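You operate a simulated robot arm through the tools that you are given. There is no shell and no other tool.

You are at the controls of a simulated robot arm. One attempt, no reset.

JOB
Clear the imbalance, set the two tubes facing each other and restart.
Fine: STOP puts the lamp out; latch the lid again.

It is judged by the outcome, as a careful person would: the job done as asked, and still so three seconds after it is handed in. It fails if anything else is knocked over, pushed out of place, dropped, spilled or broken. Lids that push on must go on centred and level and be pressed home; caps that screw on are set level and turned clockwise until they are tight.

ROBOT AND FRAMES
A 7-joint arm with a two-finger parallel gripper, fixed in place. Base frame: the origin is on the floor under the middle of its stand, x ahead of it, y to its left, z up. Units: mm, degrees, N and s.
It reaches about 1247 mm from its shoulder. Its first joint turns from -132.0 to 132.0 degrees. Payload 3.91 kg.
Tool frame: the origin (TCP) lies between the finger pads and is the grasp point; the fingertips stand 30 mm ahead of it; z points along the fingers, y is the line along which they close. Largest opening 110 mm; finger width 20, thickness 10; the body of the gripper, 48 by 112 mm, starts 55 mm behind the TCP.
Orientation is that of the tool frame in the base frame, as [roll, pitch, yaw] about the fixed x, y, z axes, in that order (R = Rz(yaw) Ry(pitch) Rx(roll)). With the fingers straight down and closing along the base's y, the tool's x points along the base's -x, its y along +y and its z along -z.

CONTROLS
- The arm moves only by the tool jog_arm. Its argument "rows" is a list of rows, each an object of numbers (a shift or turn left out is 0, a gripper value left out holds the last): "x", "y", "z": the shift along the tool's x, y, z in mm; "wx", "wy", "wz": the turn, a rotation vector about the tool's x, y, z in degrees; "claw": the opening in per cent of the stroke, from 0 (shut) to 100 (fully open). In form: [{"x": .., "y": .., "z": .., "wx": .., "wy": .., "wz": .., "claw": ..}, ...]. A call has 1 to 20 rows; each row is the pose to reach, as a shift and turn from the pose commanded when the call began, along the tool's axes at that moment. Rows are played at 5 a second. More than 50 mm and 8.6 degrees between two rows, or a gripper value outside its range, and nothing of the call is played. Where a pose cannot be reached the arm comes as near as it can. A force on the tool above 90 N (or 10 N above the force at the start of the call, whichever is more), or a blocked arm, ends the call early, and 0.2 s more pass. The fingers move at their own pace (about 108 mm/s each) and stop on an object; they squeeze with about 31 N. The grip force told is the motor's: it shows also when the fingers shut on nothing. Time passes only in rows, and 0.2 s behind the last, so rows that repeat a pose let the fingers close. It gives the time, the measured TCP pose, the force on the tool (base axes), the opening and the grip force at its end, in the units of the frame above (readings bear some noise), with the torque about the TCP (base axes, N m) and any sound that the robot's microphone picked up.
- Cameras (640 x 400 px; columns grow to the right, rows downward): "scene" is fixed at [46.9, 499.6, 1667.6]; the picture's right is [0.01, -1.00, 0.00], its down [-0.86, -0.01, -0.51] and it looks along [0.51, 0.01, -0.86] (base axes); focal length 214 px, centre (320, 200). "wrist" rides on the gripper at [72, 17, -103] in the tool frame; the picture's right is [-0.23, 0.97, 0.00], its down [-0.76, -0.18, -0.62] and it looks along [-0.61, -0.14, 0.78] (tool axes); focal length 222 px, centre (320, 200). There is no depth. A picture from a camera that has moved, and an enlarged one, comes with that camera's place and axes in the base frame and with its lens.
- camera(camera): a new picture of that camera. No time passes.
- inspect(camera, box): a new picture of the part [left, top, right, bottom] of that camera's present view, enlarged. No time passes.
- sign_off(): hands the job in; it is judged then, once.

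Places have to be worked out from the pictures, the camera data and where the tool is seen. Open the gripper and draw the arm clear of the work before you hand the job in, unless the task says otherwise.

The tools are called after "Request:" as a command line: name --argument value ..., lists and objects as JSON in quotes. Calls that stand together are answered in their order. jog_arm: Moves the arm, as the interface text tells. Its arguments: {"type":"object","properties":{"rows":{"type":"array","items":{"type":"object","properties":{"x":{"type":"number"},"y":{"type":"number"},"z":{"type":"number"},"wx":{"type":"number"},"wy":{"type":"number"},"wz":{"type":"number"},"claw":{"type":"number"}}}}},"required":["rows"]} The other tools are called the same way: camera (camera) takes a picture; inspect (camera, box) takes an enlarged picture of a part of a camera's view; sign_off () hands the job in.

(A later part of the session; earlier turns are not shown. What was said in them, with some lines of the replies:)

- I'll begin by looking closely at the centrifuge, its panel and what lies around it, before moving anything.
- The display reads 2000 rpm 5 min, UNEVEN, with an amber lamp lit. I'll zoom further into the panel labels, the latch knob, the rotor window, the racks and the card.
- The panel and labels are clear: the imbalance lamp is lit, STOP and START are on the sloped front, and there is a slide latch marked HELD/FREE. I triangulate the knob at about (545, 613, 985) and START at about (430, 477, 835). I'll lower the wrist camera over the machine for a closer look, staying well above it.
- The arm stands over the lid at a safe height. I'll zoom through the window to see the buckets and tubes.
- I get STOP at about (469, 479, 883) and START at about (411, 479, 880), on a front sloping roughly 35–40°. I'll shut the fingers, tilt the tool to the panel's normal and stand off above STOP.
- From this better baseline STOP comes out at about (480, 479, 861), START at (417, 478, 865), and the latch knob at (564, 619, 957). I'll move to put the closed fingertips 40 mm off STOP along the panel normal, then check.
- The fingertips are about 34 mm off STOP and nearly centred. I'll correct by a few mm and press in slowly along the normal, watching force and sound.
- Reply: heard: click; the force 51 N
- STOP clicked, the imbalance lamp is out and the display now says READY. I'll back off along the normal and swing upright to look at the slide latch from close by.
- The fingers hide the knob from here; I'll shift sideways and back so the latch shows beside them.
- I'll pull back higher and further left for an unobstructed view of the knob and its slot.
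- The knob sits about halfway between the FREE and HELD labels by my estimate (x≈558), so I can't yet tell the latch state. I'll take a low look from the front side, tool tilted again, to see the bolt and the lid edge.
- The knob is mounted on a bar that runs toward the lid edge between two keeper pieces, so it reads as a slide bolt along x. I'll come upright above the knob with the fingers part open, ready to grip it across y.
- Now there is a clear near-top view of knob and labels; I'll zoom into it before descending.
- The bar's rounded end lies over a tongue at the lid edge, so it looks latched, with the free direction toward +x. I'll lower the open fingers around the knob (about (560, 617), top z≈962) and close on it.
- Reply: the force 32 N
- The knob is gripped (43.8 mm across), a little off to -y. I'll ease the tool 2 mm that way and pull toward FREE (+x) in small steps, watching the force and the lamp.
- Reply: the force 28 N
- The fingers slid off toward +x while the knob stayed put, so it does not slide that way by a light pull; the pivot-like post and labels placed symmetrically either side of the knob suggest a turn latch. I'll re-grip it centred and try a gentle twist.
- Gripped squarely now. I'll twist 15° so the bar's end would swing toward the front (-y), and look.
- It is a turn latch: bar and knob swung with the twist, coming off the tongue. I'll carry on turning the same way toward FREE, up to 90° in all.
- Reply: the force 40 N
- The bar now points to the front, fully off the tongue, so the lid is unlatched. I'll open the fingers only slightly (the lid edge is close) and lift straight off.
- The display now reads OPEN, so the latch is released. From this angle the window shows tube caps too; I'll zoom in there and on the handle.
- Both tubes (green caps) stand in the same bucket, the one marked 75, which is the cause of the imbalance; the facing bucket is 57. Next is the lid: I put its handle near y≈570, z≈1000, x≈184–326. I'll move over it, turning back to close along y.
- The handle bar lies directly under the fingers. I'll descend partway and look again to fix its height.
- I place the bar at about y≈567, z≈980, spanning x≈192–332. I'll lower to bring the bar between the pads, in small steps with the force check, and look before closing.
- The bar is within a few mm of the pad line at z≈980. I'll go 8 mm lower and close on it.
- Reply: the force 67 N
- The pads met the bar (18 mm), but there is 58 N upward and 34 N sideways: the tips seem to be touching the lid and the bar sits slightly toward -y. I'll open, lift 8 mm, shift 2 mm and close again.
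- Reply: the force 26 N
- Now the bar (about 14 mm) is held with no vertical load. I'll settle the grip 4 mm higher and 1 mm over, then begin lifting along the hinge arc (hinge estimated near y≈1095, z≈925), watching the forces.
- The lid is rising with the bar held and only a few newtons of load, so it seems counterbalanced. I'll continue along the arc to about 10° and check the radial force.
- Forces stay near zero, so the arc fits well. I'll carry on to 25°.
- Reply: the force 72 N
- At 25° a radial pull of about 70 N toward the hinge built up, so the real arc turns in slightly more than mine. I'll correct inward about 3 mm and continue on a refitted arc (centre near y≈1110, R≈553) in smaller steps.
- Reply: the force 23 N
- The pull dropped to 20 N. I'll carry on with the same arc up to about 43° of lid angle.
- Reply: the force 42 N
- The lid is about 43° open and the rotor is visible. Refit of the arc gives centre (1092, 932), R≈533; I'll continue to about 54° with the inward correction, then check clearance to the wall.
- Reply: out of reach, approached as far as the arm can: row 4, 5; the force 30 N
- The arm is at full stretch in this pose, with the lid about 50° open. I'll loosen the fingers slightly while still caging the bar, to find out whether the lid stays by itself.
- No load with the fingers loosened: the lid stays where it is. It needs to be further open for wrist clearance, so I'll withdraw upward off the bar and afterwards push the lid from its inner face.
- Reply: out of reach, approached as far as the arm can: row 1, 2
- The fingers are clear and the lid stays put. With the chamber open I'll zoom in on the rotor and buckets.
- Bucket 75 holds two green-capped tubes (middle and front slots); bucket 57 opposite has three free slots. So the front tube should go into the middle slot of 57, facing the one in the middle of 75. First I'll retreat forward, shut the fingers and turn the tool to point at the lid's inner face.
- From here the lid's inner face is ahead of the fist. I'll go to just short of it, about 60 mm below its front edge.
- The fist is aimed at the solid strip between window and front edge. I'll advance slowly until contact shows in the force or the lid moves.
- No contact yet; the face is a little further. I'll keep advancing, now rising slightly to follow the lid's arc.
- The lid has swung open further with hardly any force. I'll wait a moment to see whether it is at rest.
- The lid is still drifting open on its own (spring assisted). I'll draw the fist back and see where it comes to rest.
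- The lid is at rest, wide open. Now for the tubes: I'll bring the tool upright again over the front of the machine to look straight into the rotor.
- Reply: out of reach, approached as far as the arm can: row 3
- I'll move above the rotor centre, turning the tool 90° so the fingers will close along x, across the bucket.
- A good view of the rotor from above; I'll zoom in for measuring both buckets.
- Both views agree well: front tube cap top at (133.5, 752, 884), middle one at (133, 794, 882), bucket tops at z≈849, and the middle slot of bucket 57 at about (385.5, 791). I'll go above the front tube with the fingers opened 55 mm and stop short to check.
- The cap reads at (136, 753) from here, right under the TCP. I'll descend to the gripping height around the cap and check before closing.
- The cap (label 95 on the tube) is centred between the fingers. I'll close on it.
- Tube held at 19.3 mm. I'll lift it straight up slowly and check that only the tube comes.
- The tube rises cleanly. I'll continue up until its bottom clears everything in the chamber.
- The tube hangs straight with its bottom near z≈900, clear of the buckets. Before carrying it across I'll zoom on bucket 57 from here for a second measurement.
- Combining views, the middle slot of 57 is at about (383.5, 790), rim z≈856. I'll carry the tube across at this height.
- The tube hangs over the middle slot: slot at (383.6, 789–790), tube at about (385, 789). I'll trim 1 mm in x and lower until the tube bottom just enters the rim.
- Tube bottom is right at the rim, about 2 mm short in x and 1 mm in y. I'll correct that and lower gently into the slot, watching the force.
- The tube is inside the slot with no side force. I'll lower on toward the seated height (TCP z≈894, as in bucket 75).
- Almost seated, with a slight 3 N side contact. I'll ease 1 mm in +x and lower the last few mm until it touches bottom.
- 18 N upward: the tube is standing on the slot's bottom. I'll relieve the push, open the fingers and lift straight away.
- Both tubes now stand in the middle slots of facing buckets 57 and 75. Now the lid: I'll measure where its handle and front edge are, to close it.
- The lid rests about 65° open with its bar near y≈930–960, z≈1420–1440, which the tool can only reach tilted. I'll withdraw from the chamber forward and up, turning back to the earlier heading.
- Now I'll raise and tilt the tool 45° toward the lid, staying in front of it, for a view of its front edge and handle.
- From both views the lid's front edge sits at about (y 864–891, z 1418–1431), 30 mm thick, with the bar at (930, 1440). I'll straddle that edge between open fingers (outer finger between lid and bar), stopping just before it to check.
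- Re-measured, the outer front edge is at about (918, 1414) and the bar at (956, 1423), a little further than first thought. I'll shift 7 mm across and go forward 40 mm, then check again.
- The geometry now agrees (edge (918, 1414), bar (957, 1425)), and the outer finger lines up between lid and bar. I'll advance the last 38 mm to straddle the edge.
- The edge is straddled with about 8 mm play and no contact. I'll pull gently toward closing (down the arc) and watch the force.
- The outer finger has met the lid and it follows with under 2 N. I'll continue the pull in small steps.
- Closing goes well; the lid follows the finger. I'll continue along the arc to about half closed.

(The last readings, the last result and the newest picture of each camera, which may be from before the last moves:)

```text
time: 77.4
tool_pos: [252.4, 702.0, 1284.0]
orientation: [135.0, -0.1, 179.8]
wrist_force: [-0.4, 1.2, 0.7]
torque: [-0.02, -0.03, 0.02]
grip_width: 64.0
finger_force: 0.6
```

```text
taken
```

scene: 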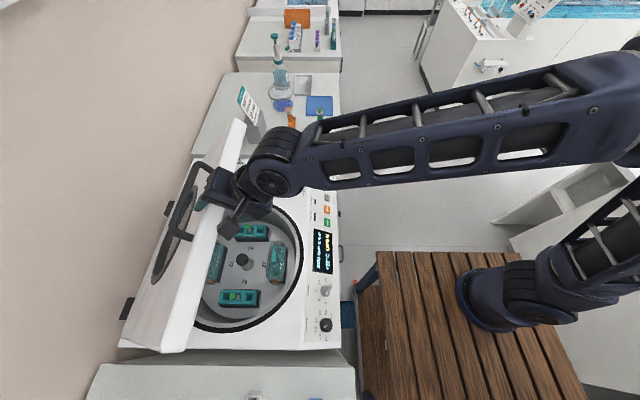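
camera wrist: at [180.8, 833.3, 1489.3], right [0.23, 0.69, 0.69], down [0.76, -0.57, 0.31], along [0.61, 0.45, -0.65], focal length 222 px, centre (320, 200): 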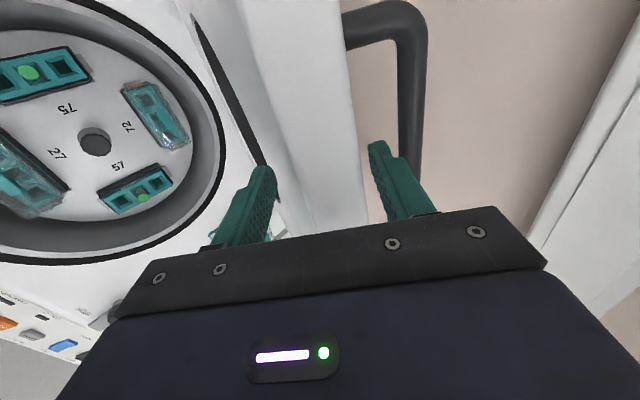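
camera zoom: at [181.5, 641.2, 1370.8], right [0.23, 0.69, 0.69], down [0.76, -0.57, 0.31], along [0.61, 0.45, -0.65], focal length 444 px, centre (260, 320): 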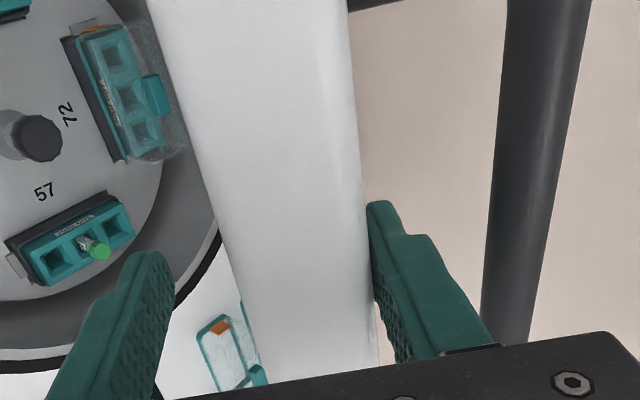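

Lid about 40° open and still following. I'll carry on down to roughly 20°.

Request:
jog_arm --rows '[{"y": -13.8, "z": -0.1}, {"y": -27.6, "z": -0.2}, {"y": -41.5, "z": 0.3}, {"y": -55.3, "z": 1}, {"y": -69, "z": 2.2}, {"y": -82.9, "z": 3.6}, {"y": -96.6, "z": 5.6}, {"y": -110.3, "z": 7.8}, {"y": -124, "z": 10.4}, {"y": -137.4, "z": 13.3}]'

Request:
inspect --camera "wrist" --box '[270, 40, 430, 240]'

Request:
camera --camera "scene"

```text
time: 79.6
tool_pos: [252.8, 612.3, 1178.7]
orientation: [134.9, 0.1, 180.0]
wrist_force: [-0.2, -0.8, 0.2]
torque: [0.01, -0.05, -0.05]
grip_width: 63.7
finger_force: 0.0
```

```text
2.00 times, centred on (350, 140) of wrist
camera zoom: at [181.5, 552.7, 1265.2], right [0.23, 0.69, 0.69], down [0.76, -0.57, 0.32], along [0.61, 0.45, -0.65], focal length 444 px, centre (260, 320)
```

zoom: 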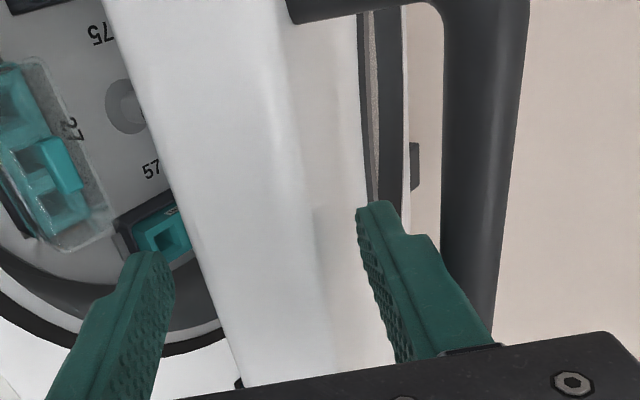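

```text
taken
```

scene: 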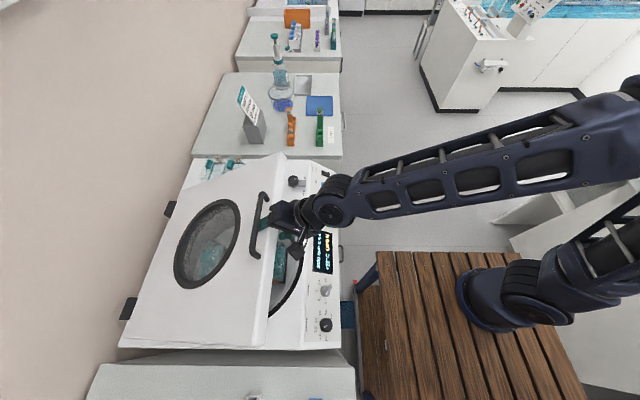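

The lid is about 25° open now. I'll hold still a moment to see whether it rests or drifts.

Request:
jog_arm --rows '[{"z": 0}, {"z": 0}, {"z": 0}]'

Request:
inspect --camera "wrist" --box '[270, 40, 430, 240]'

Request:
inspect --camera "scene" --box '[180, 140, 340, 360]'

```text
time: 80.4
tool_pos: [251.8, 613.3, 1179.6]
orientation: [135.0, -0.1, -179.9]
wrist_force: [0.6, -0.6, -0.7]
torque: [0.03, 0.02, -0.01]
grip_width: 63.5
finger_force: 0.1
```

```text
2.00 times, centred on (350, 140) of wrist
camera zoom: at [181.6, 552.9, 1265.3], right [0.23, 0.69, 0.69], down [0.76, -0.57, 0.32], along [0.61, 0.45, -0.65], focal length 444 px, centre (260, 320)
```

zoom: 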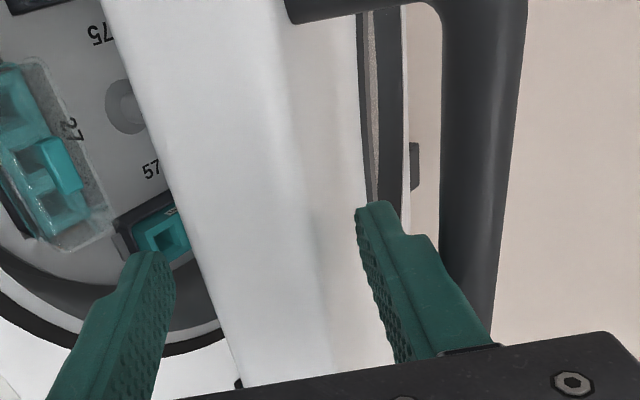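

```text
1.82 times, centred on (260, 250) of scene
camera zoom: at [46.9, 499.6, 1667.6], right [0.01, -1.0, 0.0], down [-0.86, -0.01, -0.51], along [0.51, 0.01, -0.86], focal length 390 px, centre (429, 109)
```

zoom: 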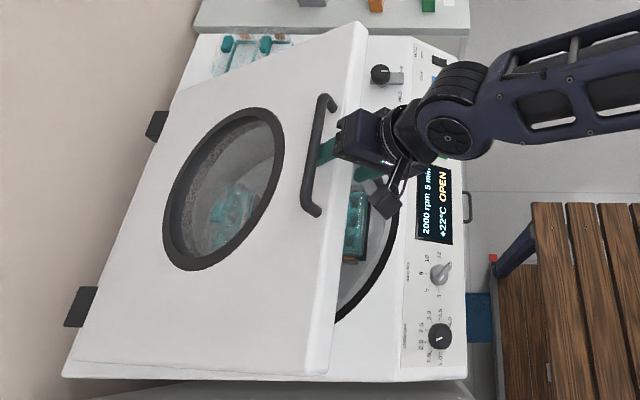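

The lid rests by itself. I'll withdraw the fingers, come upright above the handle bar (now near (648, 1225)) and re-grip it to finish closing under full control.

Request:
jog_arm --rows '[{"z": -20}, {"z": -45}, {"z": -80}, {"y": 15, "z": -90, "wx": 5.6}, {"y": 32, "z": -92, "wx": 11.2}, {"y": 49, "z": -92, "wx": 16.8}, {"y": 66, "z": -90, "wx": 22.4}, {"y": 83, "z": -87, "wx": 28}, {"y": 98, "z": -84, "wx": 33.6}, {"y": 111, "z": -80, "wx": 39.2}, {"y": 122, "z": -76, "wx": 45}]'

Request:
camera --camera "wrist"

Request:
camera --camera "scene"

```text
time: 82.8
tool_pos: [250.7, 646.4, 1321.7]
orientation: [180.0, 0.1, 179.9]
wrist_force: [-0.8, -0.3, -0.2]
torque: [0.05, 0.03, 0.0]
grip_width: 63.7
finger_force: 0.1
```

```text
taken
camera wrist: at [180.3, 663.8, 1425.5], right [0.23, 0.97, 0.0], down [0.76, -0.18, 0.62], along [0.61, -0.14, -0.78], focal length 222 px, centre (320, 200)
```

wrist: 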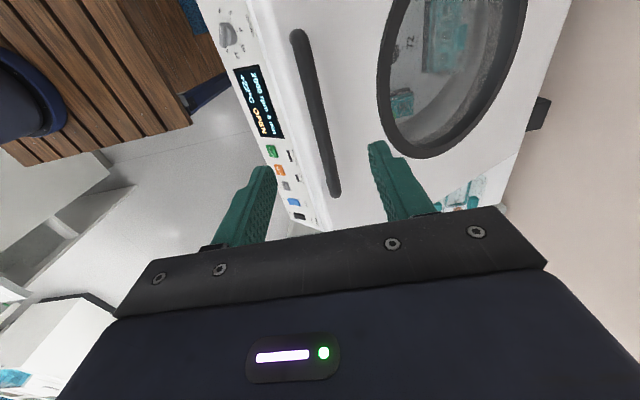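

```text
taken
```

scene: 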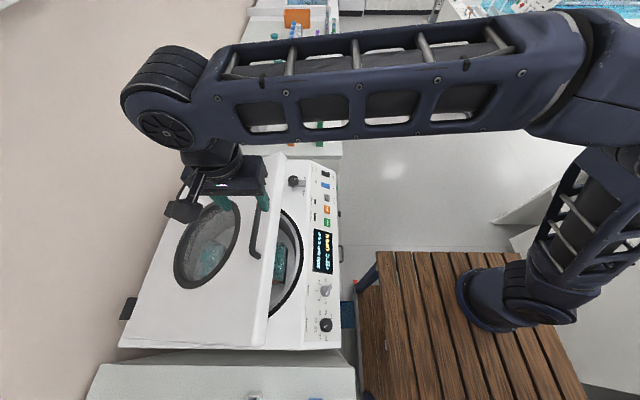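

The bar is right under the TCP (y≈646). I'll narrow the fingers to 40 mm, descend around it and close.

Request:
jog_arm --rows '[{"z": 30, "claw": 36}, {"z": 55}, {"z": 72}, {"z": 82}, {"z": 88}, {"z": 88, "claw": 0}, {"z": 88, "claw": 0}, {"z": 88, "claw": 0}]'

Request:
camera --camera "wrist"

```text
time: 84.6
tool_pos: [251.2, 647.2, 1231.8]
orientation: [179.9, 0.0, 179.9]
wrist_force: [1.6, -1.8, -2.0]
torque: [-0.03, -0.04, -0.04]
grip_width: 13.6
finger_force: 44.9
```

```text
taken
camera wrist: at [180.9, 664.2, 1334.9], right [0.23, 0.97, 0.0], down [0.76, -0.18, 0.62], along [0.61, -0.14, -0.78], focal length 222 px, centre (320, 200)
```

wrist: 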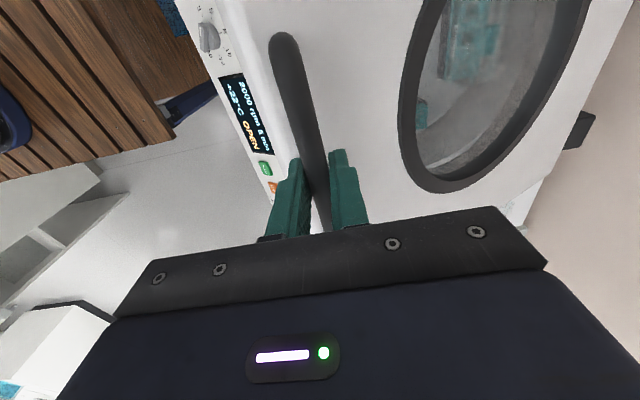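

Bar gripped again. I'll bring the lid down along the arc measured on the way up, first to about 10°.

Request:
jog_arm --rows '[{"y": -10.3, "z": 16.8}, {"y": -21.5, "z": 36.8}, {"y": -31.7, "z": 56.8}, {"y": -41, "z": 76.8}, {"y": -49.3, "z": 96.8}, {"y": -56.8, "z": 116.8}, {"y": -64.1, "z": 138.8}]'

```text
time: 86.2
tool_pos: [253.0, 582.5, 1093.8]
orientation: [180.0, 0.0, 179.9]
wrist_force: [13.8, -18.9, 3.5]
torque: [-0.13, -0.37, 0.35]
grip_width: 13.7
finger_force: 44.8
```

A mild 19 N sideways; I'll bias 1 mm toward -y and go on nearly to closed.

Request:
jog_arm --rows '[{"y": -3.5, "z": 9}, {"y": -6, "z": 18}, {"y": -8.6, "z": 28}, {"y": -11.1, "z": 38}, {"y": -14.4, "z": 53}, {"y": -16.8, "z": 65}, {"y": -18.5, "z": 75}]'

Request:
inspect --camera "scene" --box '[180, 140, 340, 360]'

```text
time: 87.8
tool_pos: [251.6, 565.4, 1018.3]
orientation: [-180.0, -0.1, 180.0]
wrist_force: [3.3, 23.2, -4.5]
torque: [0.21, 0.23, 0.23]
grip_width: 13.5
finger_force: 44.9
```

```text
1.82 times, centred on (260, 250) of scene
camera zoom: at [46.9, 499.6, 1667.6], right [0.01, -1.0, 0.0], down [-0.86, -0.01, -0.51], along [0.51, 0.01, -0.86], focal length 390 px, centre (429, 109)
```

zoom: 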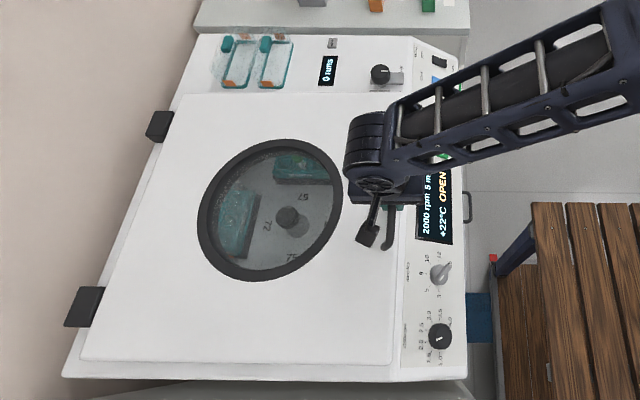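

Nearly closed. I'll lower the last part slowly in 3 mm steps to feel the lid seat.

Request:
jog_arm --rows '[{"y": 0.5, "z": 3}, {"y": 0.2, "z": 6}, {"y": 0, "z": 9}]'

Request:
camera --camera "wrist"

```text
time: 88.6
tool_pos: [251.1, 563.9, 1008.1]
orientation: [179.9, 0.1, -180.0]
wrist_force: [0.6, 20.4, -3.8]
torque: [0.13, 0.03, 0.2]
grip_width: 13.9
finger_force: 45.1
```

```text
taken
camera wrist: at [180.7, 581.6, 1112.7], right [0.23, 0.97, 0.0], down [0.76, -0.18, 0.62], along [0.61, -0.14, -0.78], focal length 222 px, centre (320, 200)
```

wrist: 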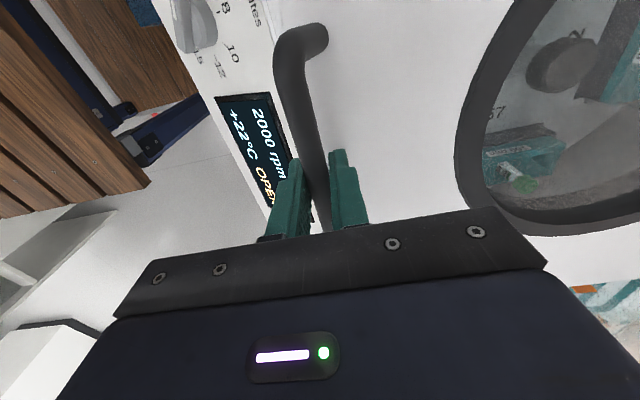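

Request:
jog_arm --rows '[{"y": 0.5, "z": 2}, {"y": 0.5, "z": 4}, {"y": 0.4, "z": 6}]'

```text
time: 89.4
tool_pos: [251.7, 563.5, 1005.3]
orientation: [179.9, 0.1, 180.0]
wrist_force: [1.8, -13.1, 43.6]
torque: [-0.07, 0.04, 0.77]
grip_width: 13.6
finger_force: 45.1
```

43 N upward now: the lid has come down on its seat (TCP z≈1005). I'll relax, open the fingers, lift off and check that it stays shut.

Request:
jog_arm --rows '[{"z": -1}, {"z": -1, "claw": 30}, {"z": -1, "claw": 30}, {"z": -1, "claw": 40}, {"z": -20}, {"z": -50}, {"z": -90}, {"z": -130}]'

Request:
camera --camera "wrist"

Request:
inspect --camera "scene" --box '[180, 140, 340, 360]'

```text
time: 91.2
tool_pos: [250.9, 565.3, 1130.6]
orientation: [-179.8, -0.1, 179.9]
wrist_force: [0.4, 0.9, -0.1]
torque: [0.01, 0.01, 0.02]
grip_width: 43.9
finger_force: 0.1
```

```text
taken
camera wrist: at [179.5, 583.2, 1234.6], right [0.23, 0.97, 0.0], down [0.76, -0.18, 0.62], along [0.61, -0.14, -0.78], focal length 222 px, centre (320, 200)
```

wrist: 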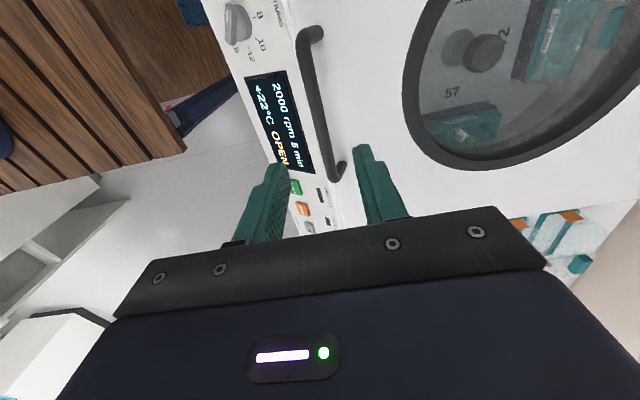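

```text
1.82 times, centred on (260, 250) of scene
camera zoom: at [46.9, 499.6, 1667.6], right [0.01, -1.0, 0.0], down [-0.86, -0.01, -0.51], along [0.51, 0.01, -0.86], focal length 390 px, centre (429, 109)
```

zoom: 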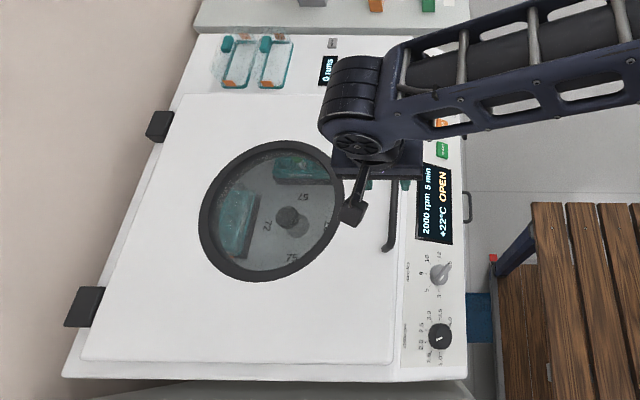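

The lid looks shut. Next the latch: I'll go back over the knob, turned to the heading at which I left it.

Request:
jog_arm --rows '[{"x": -28, "y": 4, "z": 0, "wz": -8.2, "claw": 50}, {"x": -56, "y": 9, "z": 0, "wz": -16.4}, {"x": -84, "y": 13, "z": 0, "wz": -24.6}, {"x": -112, "y": 18, "z": 4, "wz": -32.8}, {"x": -140, "y": 22, "z": 8, "wz": -41}, {"x": -168, "y": 27, "z": 12, "wz": -49.2}, {"x": -196, "y": 31, "z": 15, "wz": -57.4}, {"x": -224, "y": 36, "z": 18, "wz": -65.6}, {"x": -252, "y": 40, "z": 21, "wz": -73.8}, {"x": -280, "y": 45, "z": 23, "wz": -82}, {"x": -308, "y": 49, "z": 24, "wz": -90}]'

Request:
camera --camera "wrist"

Request:
inspect --camera "wrist" --box '[250, 30, 400, 150]'

```text
time: 93.6
tool_pos: [558.1, 614.3, 1106.9]
orientation: [180.0, 0.1, -89.8]
wrist_force: [-1.2, -0.8, -0.1]
torque: [-0.04, -0.02, 0.0]
grip_width: 54.8
finger_force: 0.1
```

```text
taken
camera wrist: at [542.3, 542.7, 1211.1], right [-0.97, 0.23, 0.0], down [0.18, 0.76, 0.62], along [0.14, 0.61, -0.78], focal length 222 px, centre (320, 200)
```

wrist: 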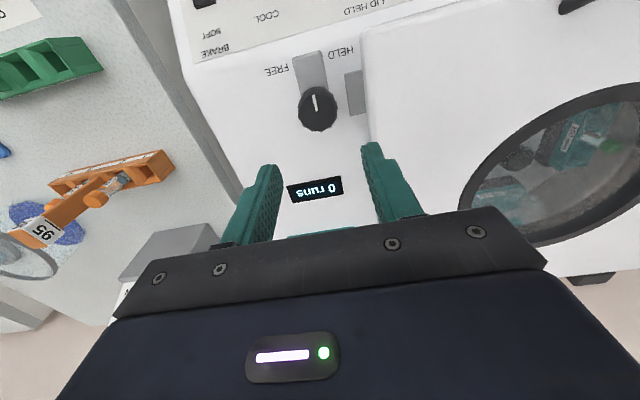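

```text
3.33 times, centred on (325, 90) of wrist
camera zoom: at [542.3, 542.7, 1211.1], right [-0.97, 0.23, 0.0], down [0.18, 0.76, 0.62], along [0.14, 0.61, -0.78], focal length 740 px, centre (303, 567)
```

zoom: 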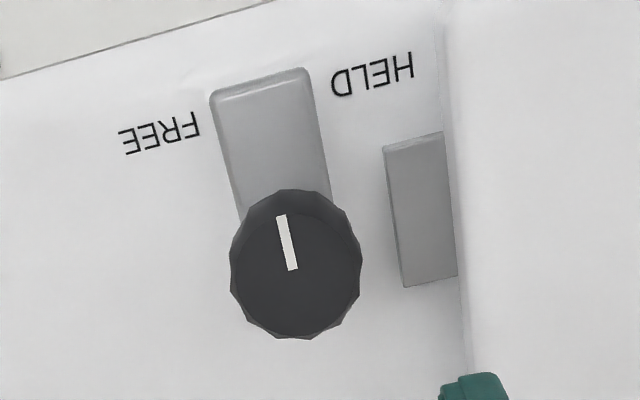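

The view is identical to when I left the latch, so the lid is fully down. I'll lower onto the knob and grip it.

Request:
jog_arm --rows '[{"z": 40}, {"z": 80}, {"z": 110}, {"z": 128}, {"z": 138}, {"z": 138, "claw": 20}, {"z": 138, "claw": 20}, {"z": 138, "claw": 20}]'

Request:
inspect --camera "wrist" --box '[210, 50, 430, 220]'

```text
time: 95.4
tool_pos: [560.5, 613.2, 971.2]
orientation: [-179.9, 0.0, -90.1]
wrist_force: [18.0, 7.5, 4.6]
torque: [1.25, -0.07, -0.05]
grip_width: 44.0
finger_force: 45.0
```

```text
2.35 times, centred on (320, 135) of wrist
camera zoom: at [544.5, 540.5, 1075.6], right [-0.97, 0.23, 0.0], down [0.18, 0.76, 0.62], along [0.14, 0.61, -0.78], focal length 523 px, centre (320, 353)
```

zoom: 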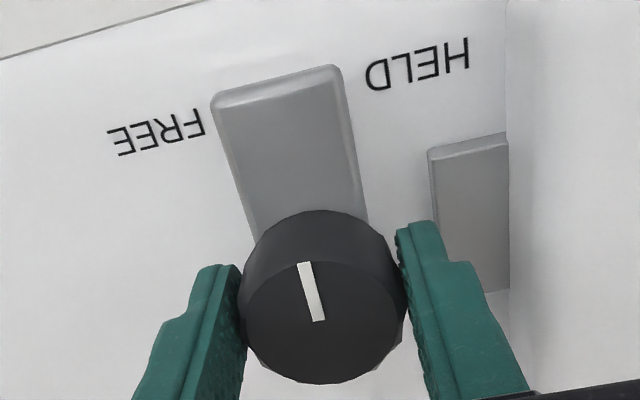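

Knob held. I'll turn it back 90° toward HELD, swinging the bar over the tongue.

Request:
jog_arm --rows '[{"y": -0.6, "wz": 8}, {"y": -0.6, "wz": 16}, {"y": -0.6, "wz": 24}, {"y": -0.6, "wz": 32}, {"y": -0.6, "wz": 40}, {"y": -0.6, "wz": 48}, {"y": -0.6, "wz": 56}, {"y": -0.6, "wz": 64}]'

Request:
inspect --camera "wrist" --box '[210, 50, 430, 220]'

```text
time: 97.2
tool_pos: [558.0, 614.7, 971.8]
orientation: [179.9, 0.1, -154.1]
wrist_force: [-5.4, 15.8, 24.3]
torque: [0.09, -0.32, 0.0]
grip_width: 43.8
finger_force: 44.8
```

```text
2.35 times, centred on (320, 135) of wrist
camera zoom: at [487.1, 597.6, 1075.5], right [-0.22, 0.98, 0.0], down [0.76, 0.17, 0.62], along [0.61, 0.14, -0.78], focal length 523 px, centre (320, 353)
```

zoom: 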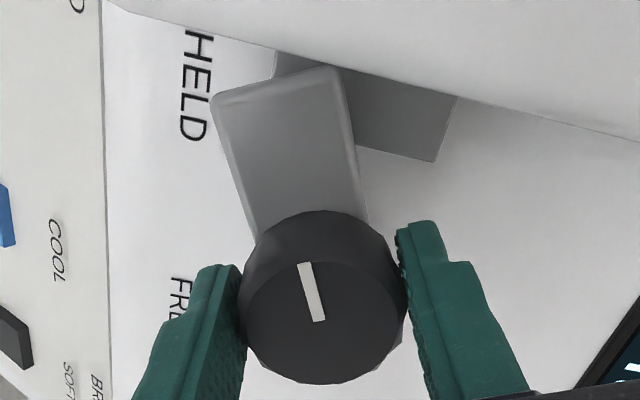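

The bar is sliding over the tongue. I'll complete the turn to the original position.

Request:
jog_arm --rows '[{"wz": 7}, {"wz": 14}, {"wz": 20}, {"wz": 26}, {"wz": 26}]'

Request:
inspect --camera "wrist" --box '[210, 50, 430, 220]'

Request:
inspect --camera "scene" --box '[270, 150, 345, 290]'

```text
time: 98.4
tool_pos: [558.8, 615.9, 971.3]
orientation: [179.9, 0.1, -180.0]
wrist_force: [-13.3, 42.8, 25.8]
torque: [0.46, 0.04, 0.5]
grip_width: 43.8
finger_force: 44.8
```

```text
2.35 times, centred on (320, 135) of wrist
camera zoom: at [487.0, 631.8, 1075.5], right [0.23, 0.97, 0.0], down [0.76, -0.18, 0.62], along [0.61, -0.14, -0.78], focal length 523 px, centre (320, 353)
```

zoom: 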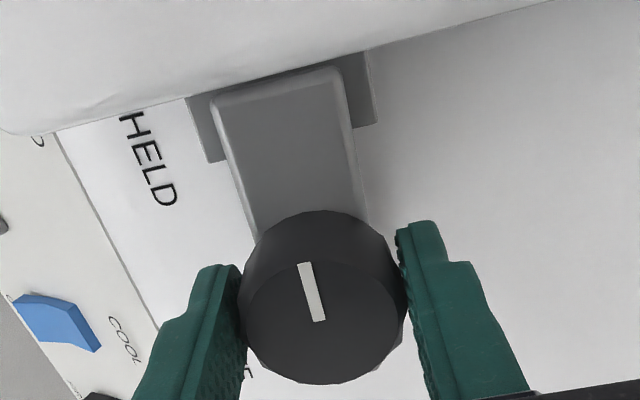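

```text
2.86 times, centred on (308, 220) of scene
camera zoom: at [46.9, 499.6, 1667.6], right [0.01, -1.0, 0.0], down [-0.86, -0.01, -0.51], along [0.51, 0.01, -0.86], focal length 613 px, centre (356, 143)
```

zoom: 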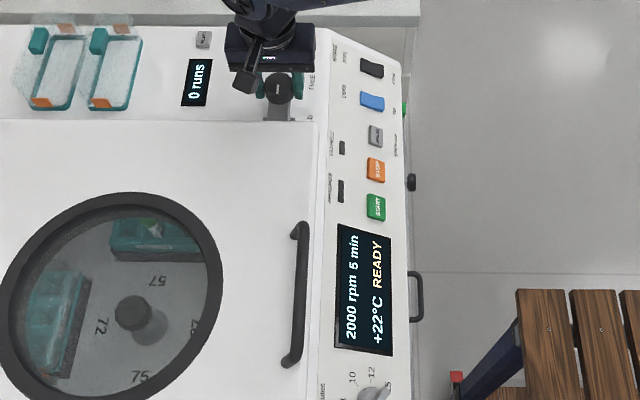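

READY is displayed again: the lid is shut and latched as it was. I'll let go of the knob and lift clear.

Request:
jog_arm --rows '[{"claw": 60}, {"claw": 60}, {"z": -20, "claw": 60}, {"z": -55}, {"z": -95}, {"z": -135}]'

Request:
inspect --camera "scene" --box '[260, 150, 345, 290]'

Request:
inspect --camera "wrist" --box '[250, 30, 370, 150]'

```text
time: 99.8
tool_pos: [560.7, 608.6, 1102.3]
orientation: [-180.0, -0.1, 180.0]
wrist_force: [0.2, 0.4, 0.3]
torque: [-0.01, 0.0, 0.02]
grip_width: 65.7
finger_force: 0.1
```

```text
2.86 times, centred on (302, 220) of scene
camera zoom: at [46.9, 499.6, 1667.6], right [0.01, -1.0, 0.0], down [-0.86, -0.01, -0.51], along [0.51, 0.01, -0.86], focal length 613 px, centre (370, 143)
```

zoom: 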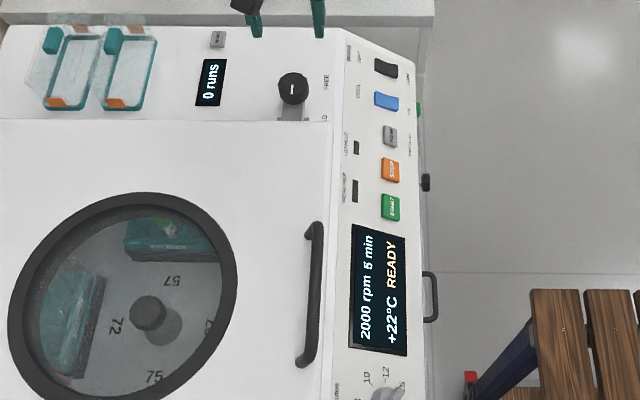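

```text
3.33 times, centred on (310, 90) of wrist
camera zoom: at [489.0, 625.4, 1206.9], right [0.23, 0.97, 0.0], down [0.76, -0.18, 0.62], along [0.61, -0.14, -0.78], focal length 740 px, centre (353, 567)
```

zoom: 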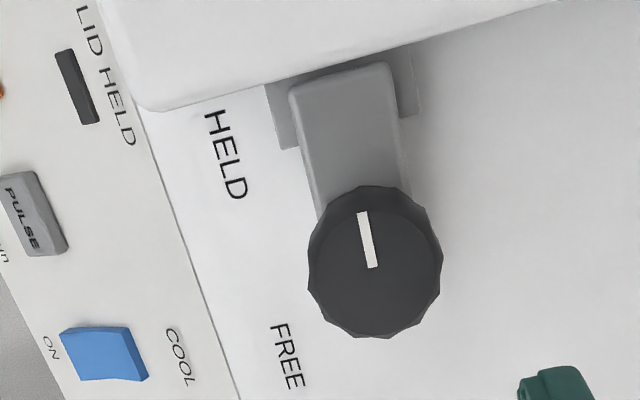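

Latch on HELD, READY shown, fingers clear. Now START: I'll shut the fingers, tilt to the panel normal as before and stand off in front of the START button.

Request:
jog_arm --rows '[{"x": 16, "y": -24, "z": 5, "wx": -4.5, "claw": 0}, {"x": 33, "y": -47, "z": 15, "wx": -9}, {"x": 49, "y": -71, "z": 26, "wx": -13.5}, {"x": 66, "y": -94, "z": 38, "wx": -18}, {"x": 82, "y": -118, "z": 51, "wx": -22.5}, {"x": 98, "y": -142, "z": 64, "wx": -27}, {"x": 115, "y": -165, "z": 78, "wx": -31.5}, {"x": 131, "y": -189, "z": 92, "wx": -36}]'

Request:
camera --camera "wrist"

```text
time: 101.6
tool_pos: [429.5, 422.4, 1011.9]
orientation: [143.9, 0.1, 179.9]
wrist_force: [5.2, -3.6, -0.2]
torque: [0.28, 0.34, 0.22]
grip_width: 0.1
finger_force: 30.9
```

```text
taken
camera wrist: at [358.1, 375.6, 1106.1], right [0.23, 0.79, 0.57], down [0.76, -0.51, 0.4], along [0.61, 0.35, -0.72], focal length 222 px, centre (320, 200)
```

wrist: 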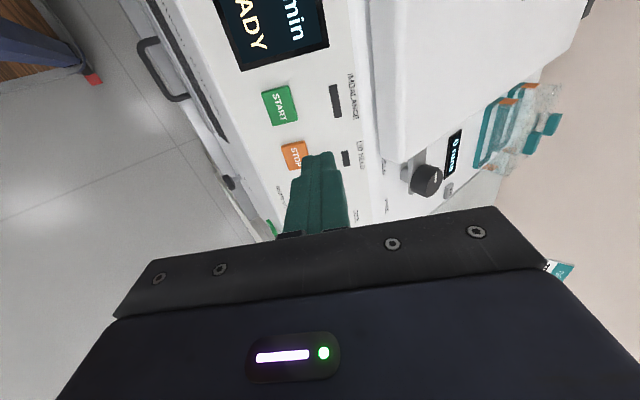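

START reads at (416.5, 478.5, 866). I'll go to 35 mm off it along the normal and check alignment.

Request:
jog_arm --rows '[{"x": 4, "y": -14, "z": 29}, {"x": 9, "y": -28, "z": 58}, {"x": 13, "y": -41, "z": 87}, {"x": 13, "y": -41, "z": 87}]'

Request:
camera --camera "wrist"

Request:
inspect --camera "scene" --box '[290, 170, 370, 250]'

```text
time: 102.6
tool_pos: [415.2, 442.4, 920.8]
orientation: [144.0, 0.0, -180.0]
wrist_force: [0.1, 0.0, 0.0]
torque: [0.04, 0.01, 0.01]
grip_width: 0.0
finger_force: 31.0
```

```text
taken
camera wrist: at [344.1, 396.0, 1015.4], right [0.23, 0.79, 0.57], down [0.76, -0.51, 0.4], along [0.61, 0.34, -0.72], focal length 222 px, centre (320, 200)
```

wrist: 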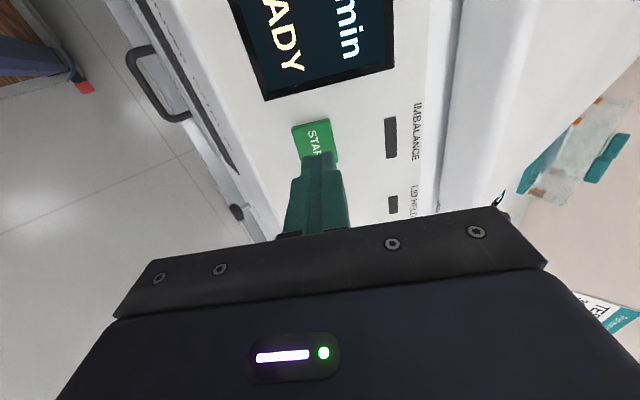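

```text
5.00 times, centred on (330, 210) of scene
camera zoom: at [46.9, 499.6, 1667.6], right [0.01, -1.0, 0.0], down [-0.86, -0.01, -0.51], along [0.51, 0.01, -0.86], focal length 1072 px, centre (270, 150)
```

zoom: 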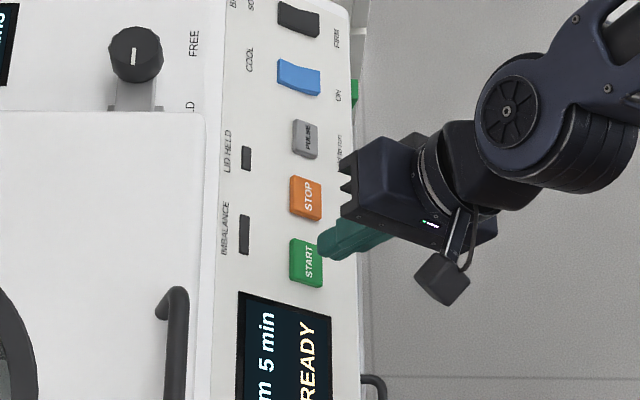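

Aligned within 2–3 mm. I'll trim and press START slowly along the normal.

Request:
jog_arm --rows '[{"x": -0.5, "y": -2, "z": 14}, {"x": -0.5, "y": -2, "z": 26}, {"x": -0.5, "y": -2, "z": 31}, {"x": -0.5, "y": -2, "z": 34}, {"x": -0.5, "y": -2, "z": 36}]'

Request:
inspect --camera "scene" --box '[280, 160, 360, 290]'

```text
time: 103.9
tool_pos: [415.2, 459.9, 891.9]
orientation: [143.9, 0.0, 180.0]
wrist_force: [-4.1, -36.2, 45.8]
torque: [-0.34, 0.28, 0.09]
grip_width: 0.1
finger_force: 31.1
heard: click
stopped in row 5: the force on the tool passed its limit at 95 N (the readings are from after the stop); the commanded pose is now the measured one
```

```text
3.08 times, centred on (320, 225) of scene
camera zoom: at [46.9, 499.6, 1667.6], right [0.01, -1.0, 0.0], down [-0.86, -0.01, -0.51], along [0.51, 0.01, -0.86], focal length 660 px, centre (320, 123)
```

zoom: 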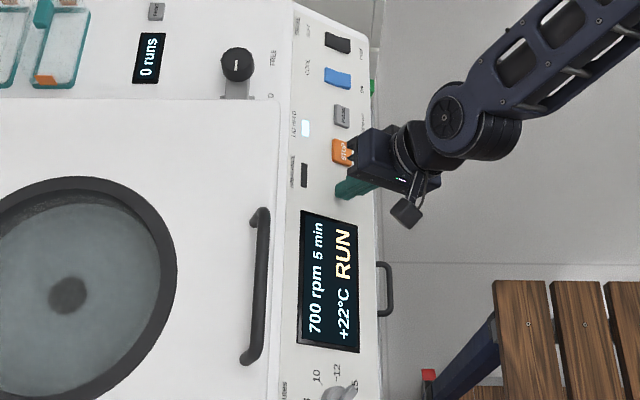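

START clicked: the display shows RUN, 700 rpm and rising, the LID HELD lamp is lit and IMBALANCE stays dark. I'll back off the button along the normal and draw the arm clear.

Request:
jog_arm --rows '[{"z": -20}, {"z": -50}, {"z": -90}, {"z": -130}, {"y": -20, "z": -165}, {"y": -40, "z": -200}]'

Request:
inspect --camera "scene" --box '[280, 160, 360, 290]'

Request:
camera --camera "scene"

```text
time: 105.3
tool_pos: [416.7, 309.7, 1023.8]
orientation: [144.0, 0.1, 179.9]
wrist_force: [0.1, 0.0, 0.2]
torque: [-0.04, 0.01, 0.03]
grip_width: 0.2
finger_force: 31.5
```

```text
3.08 times, centred on (320, 225) of scene
camera zoom: at [46.9, 499.6, 1667.6], right [0.01, -1.0, 0.0], down [-0.86, -0.01, -0.51], along [0.51, 0.01, -0.86], focal length 660 px, centre (320, 123)
```

zoom: 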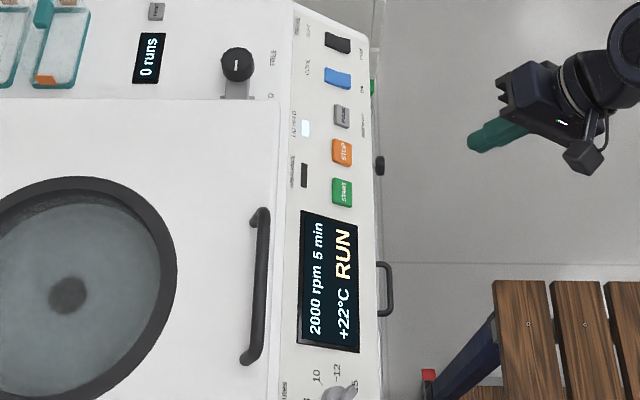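

```text
taken
```

scene: 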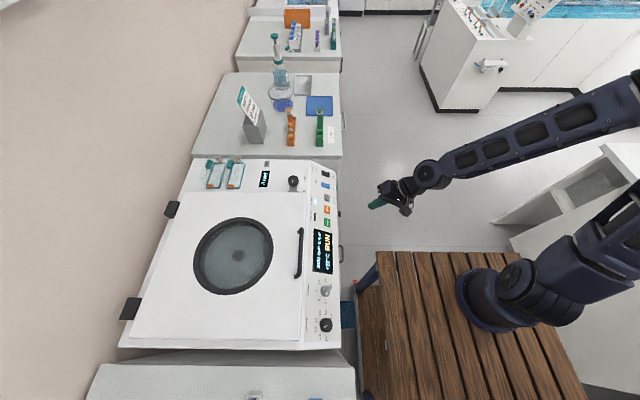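

It has reached 2000 rpm in RUN, with no imbalance lamp. I'll open the gripper, move a little further away and wait a few seconds to see that the run holds.

Request:
jog_arm --rows '[{"z": -20, "claw": 80}, {"z": -50}, {"z": -80}, {"z": -80}, {"z": -80}, {"z": -80}, {"z": -80}, {"z": -80}, {"z": -80}, {"z": -80}, {"z": -80}, {"z": -80}, {"z": -80}, {"z": -80}, {"z": -80}, {"z": -80}, {"z": -80}, {"z": -80}]'

Request:
inspect --camera "scene" --box '[280, 160, 360, 290]'

Request:
camera --camera "scene"

```text
time: 109.1
tool_pos: [415.1, 262.7, 1090.8]
orientation: [144.0, 0.1, 180.0]
wrist_force: [0.1, 0.6, 0.0]
torque: [-0.01, -0.02, 0.0]
grip_width: 87.5
finger_force: 0.2
```

```text
3.08 times, centred on (320, 225) of scene
camera zoom: at [46.9, 499.6, 1667.6], right [0.01, -1.0, 0.0], down [-0.86, -0.01, -0.51], along [0.51, 0.01, -0.86], focal length 660 px, centre (320, 123)
```

zoom: 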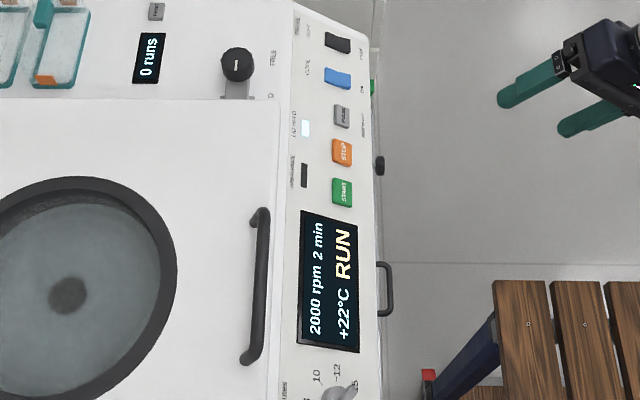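

```text
taken
```

scene: 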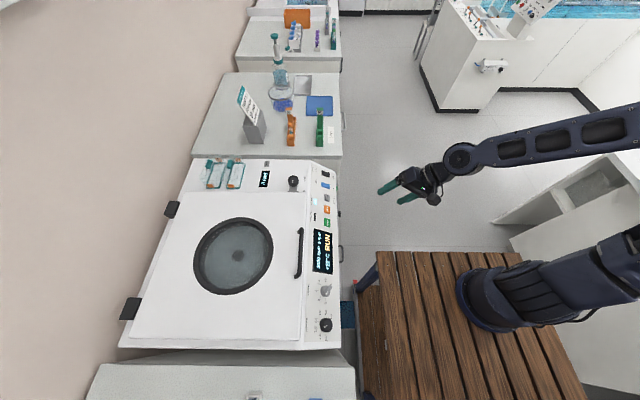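

The run holds steady at 2000 rpm with the time counting down. The imbalance lamp is off, the lid is latched and held, the two tubes face each other, and the arm is clear with the gripper open. I'm handing the job in.

Request:
sign_off

```text
The job is handed in.
```

The imbalance is cleared and the centrifuge is running again. When I handed it in, it was steady at 2000 rpm with 2 min left, the imbalance lamp out and LID HELD lit.

- **Cause:** both tubes were standing in bucket 75, with nothing in bucket 57 opposite.
- **Tubes:** I moved one into the middle slot of 57, so the two now face each other in the middle slots of 57 and 75.
- **Lamp and lid:** pressing STOP put the lamp out. After moving the tube I shut the lid and turned the latch back to HELD, and the display returned to READY before I pressed START.
- **Left as it was:** I kept the 2000 rpm, 5 min setting and did not touch the cooling switch. The card for TEST 57 asks for 3000 rpm, 10 min with cooling, but these tubes are labelled 95. The two loose bucket covers are still on the deck.

The machine's clock runs fast here, so this run may already have finished.
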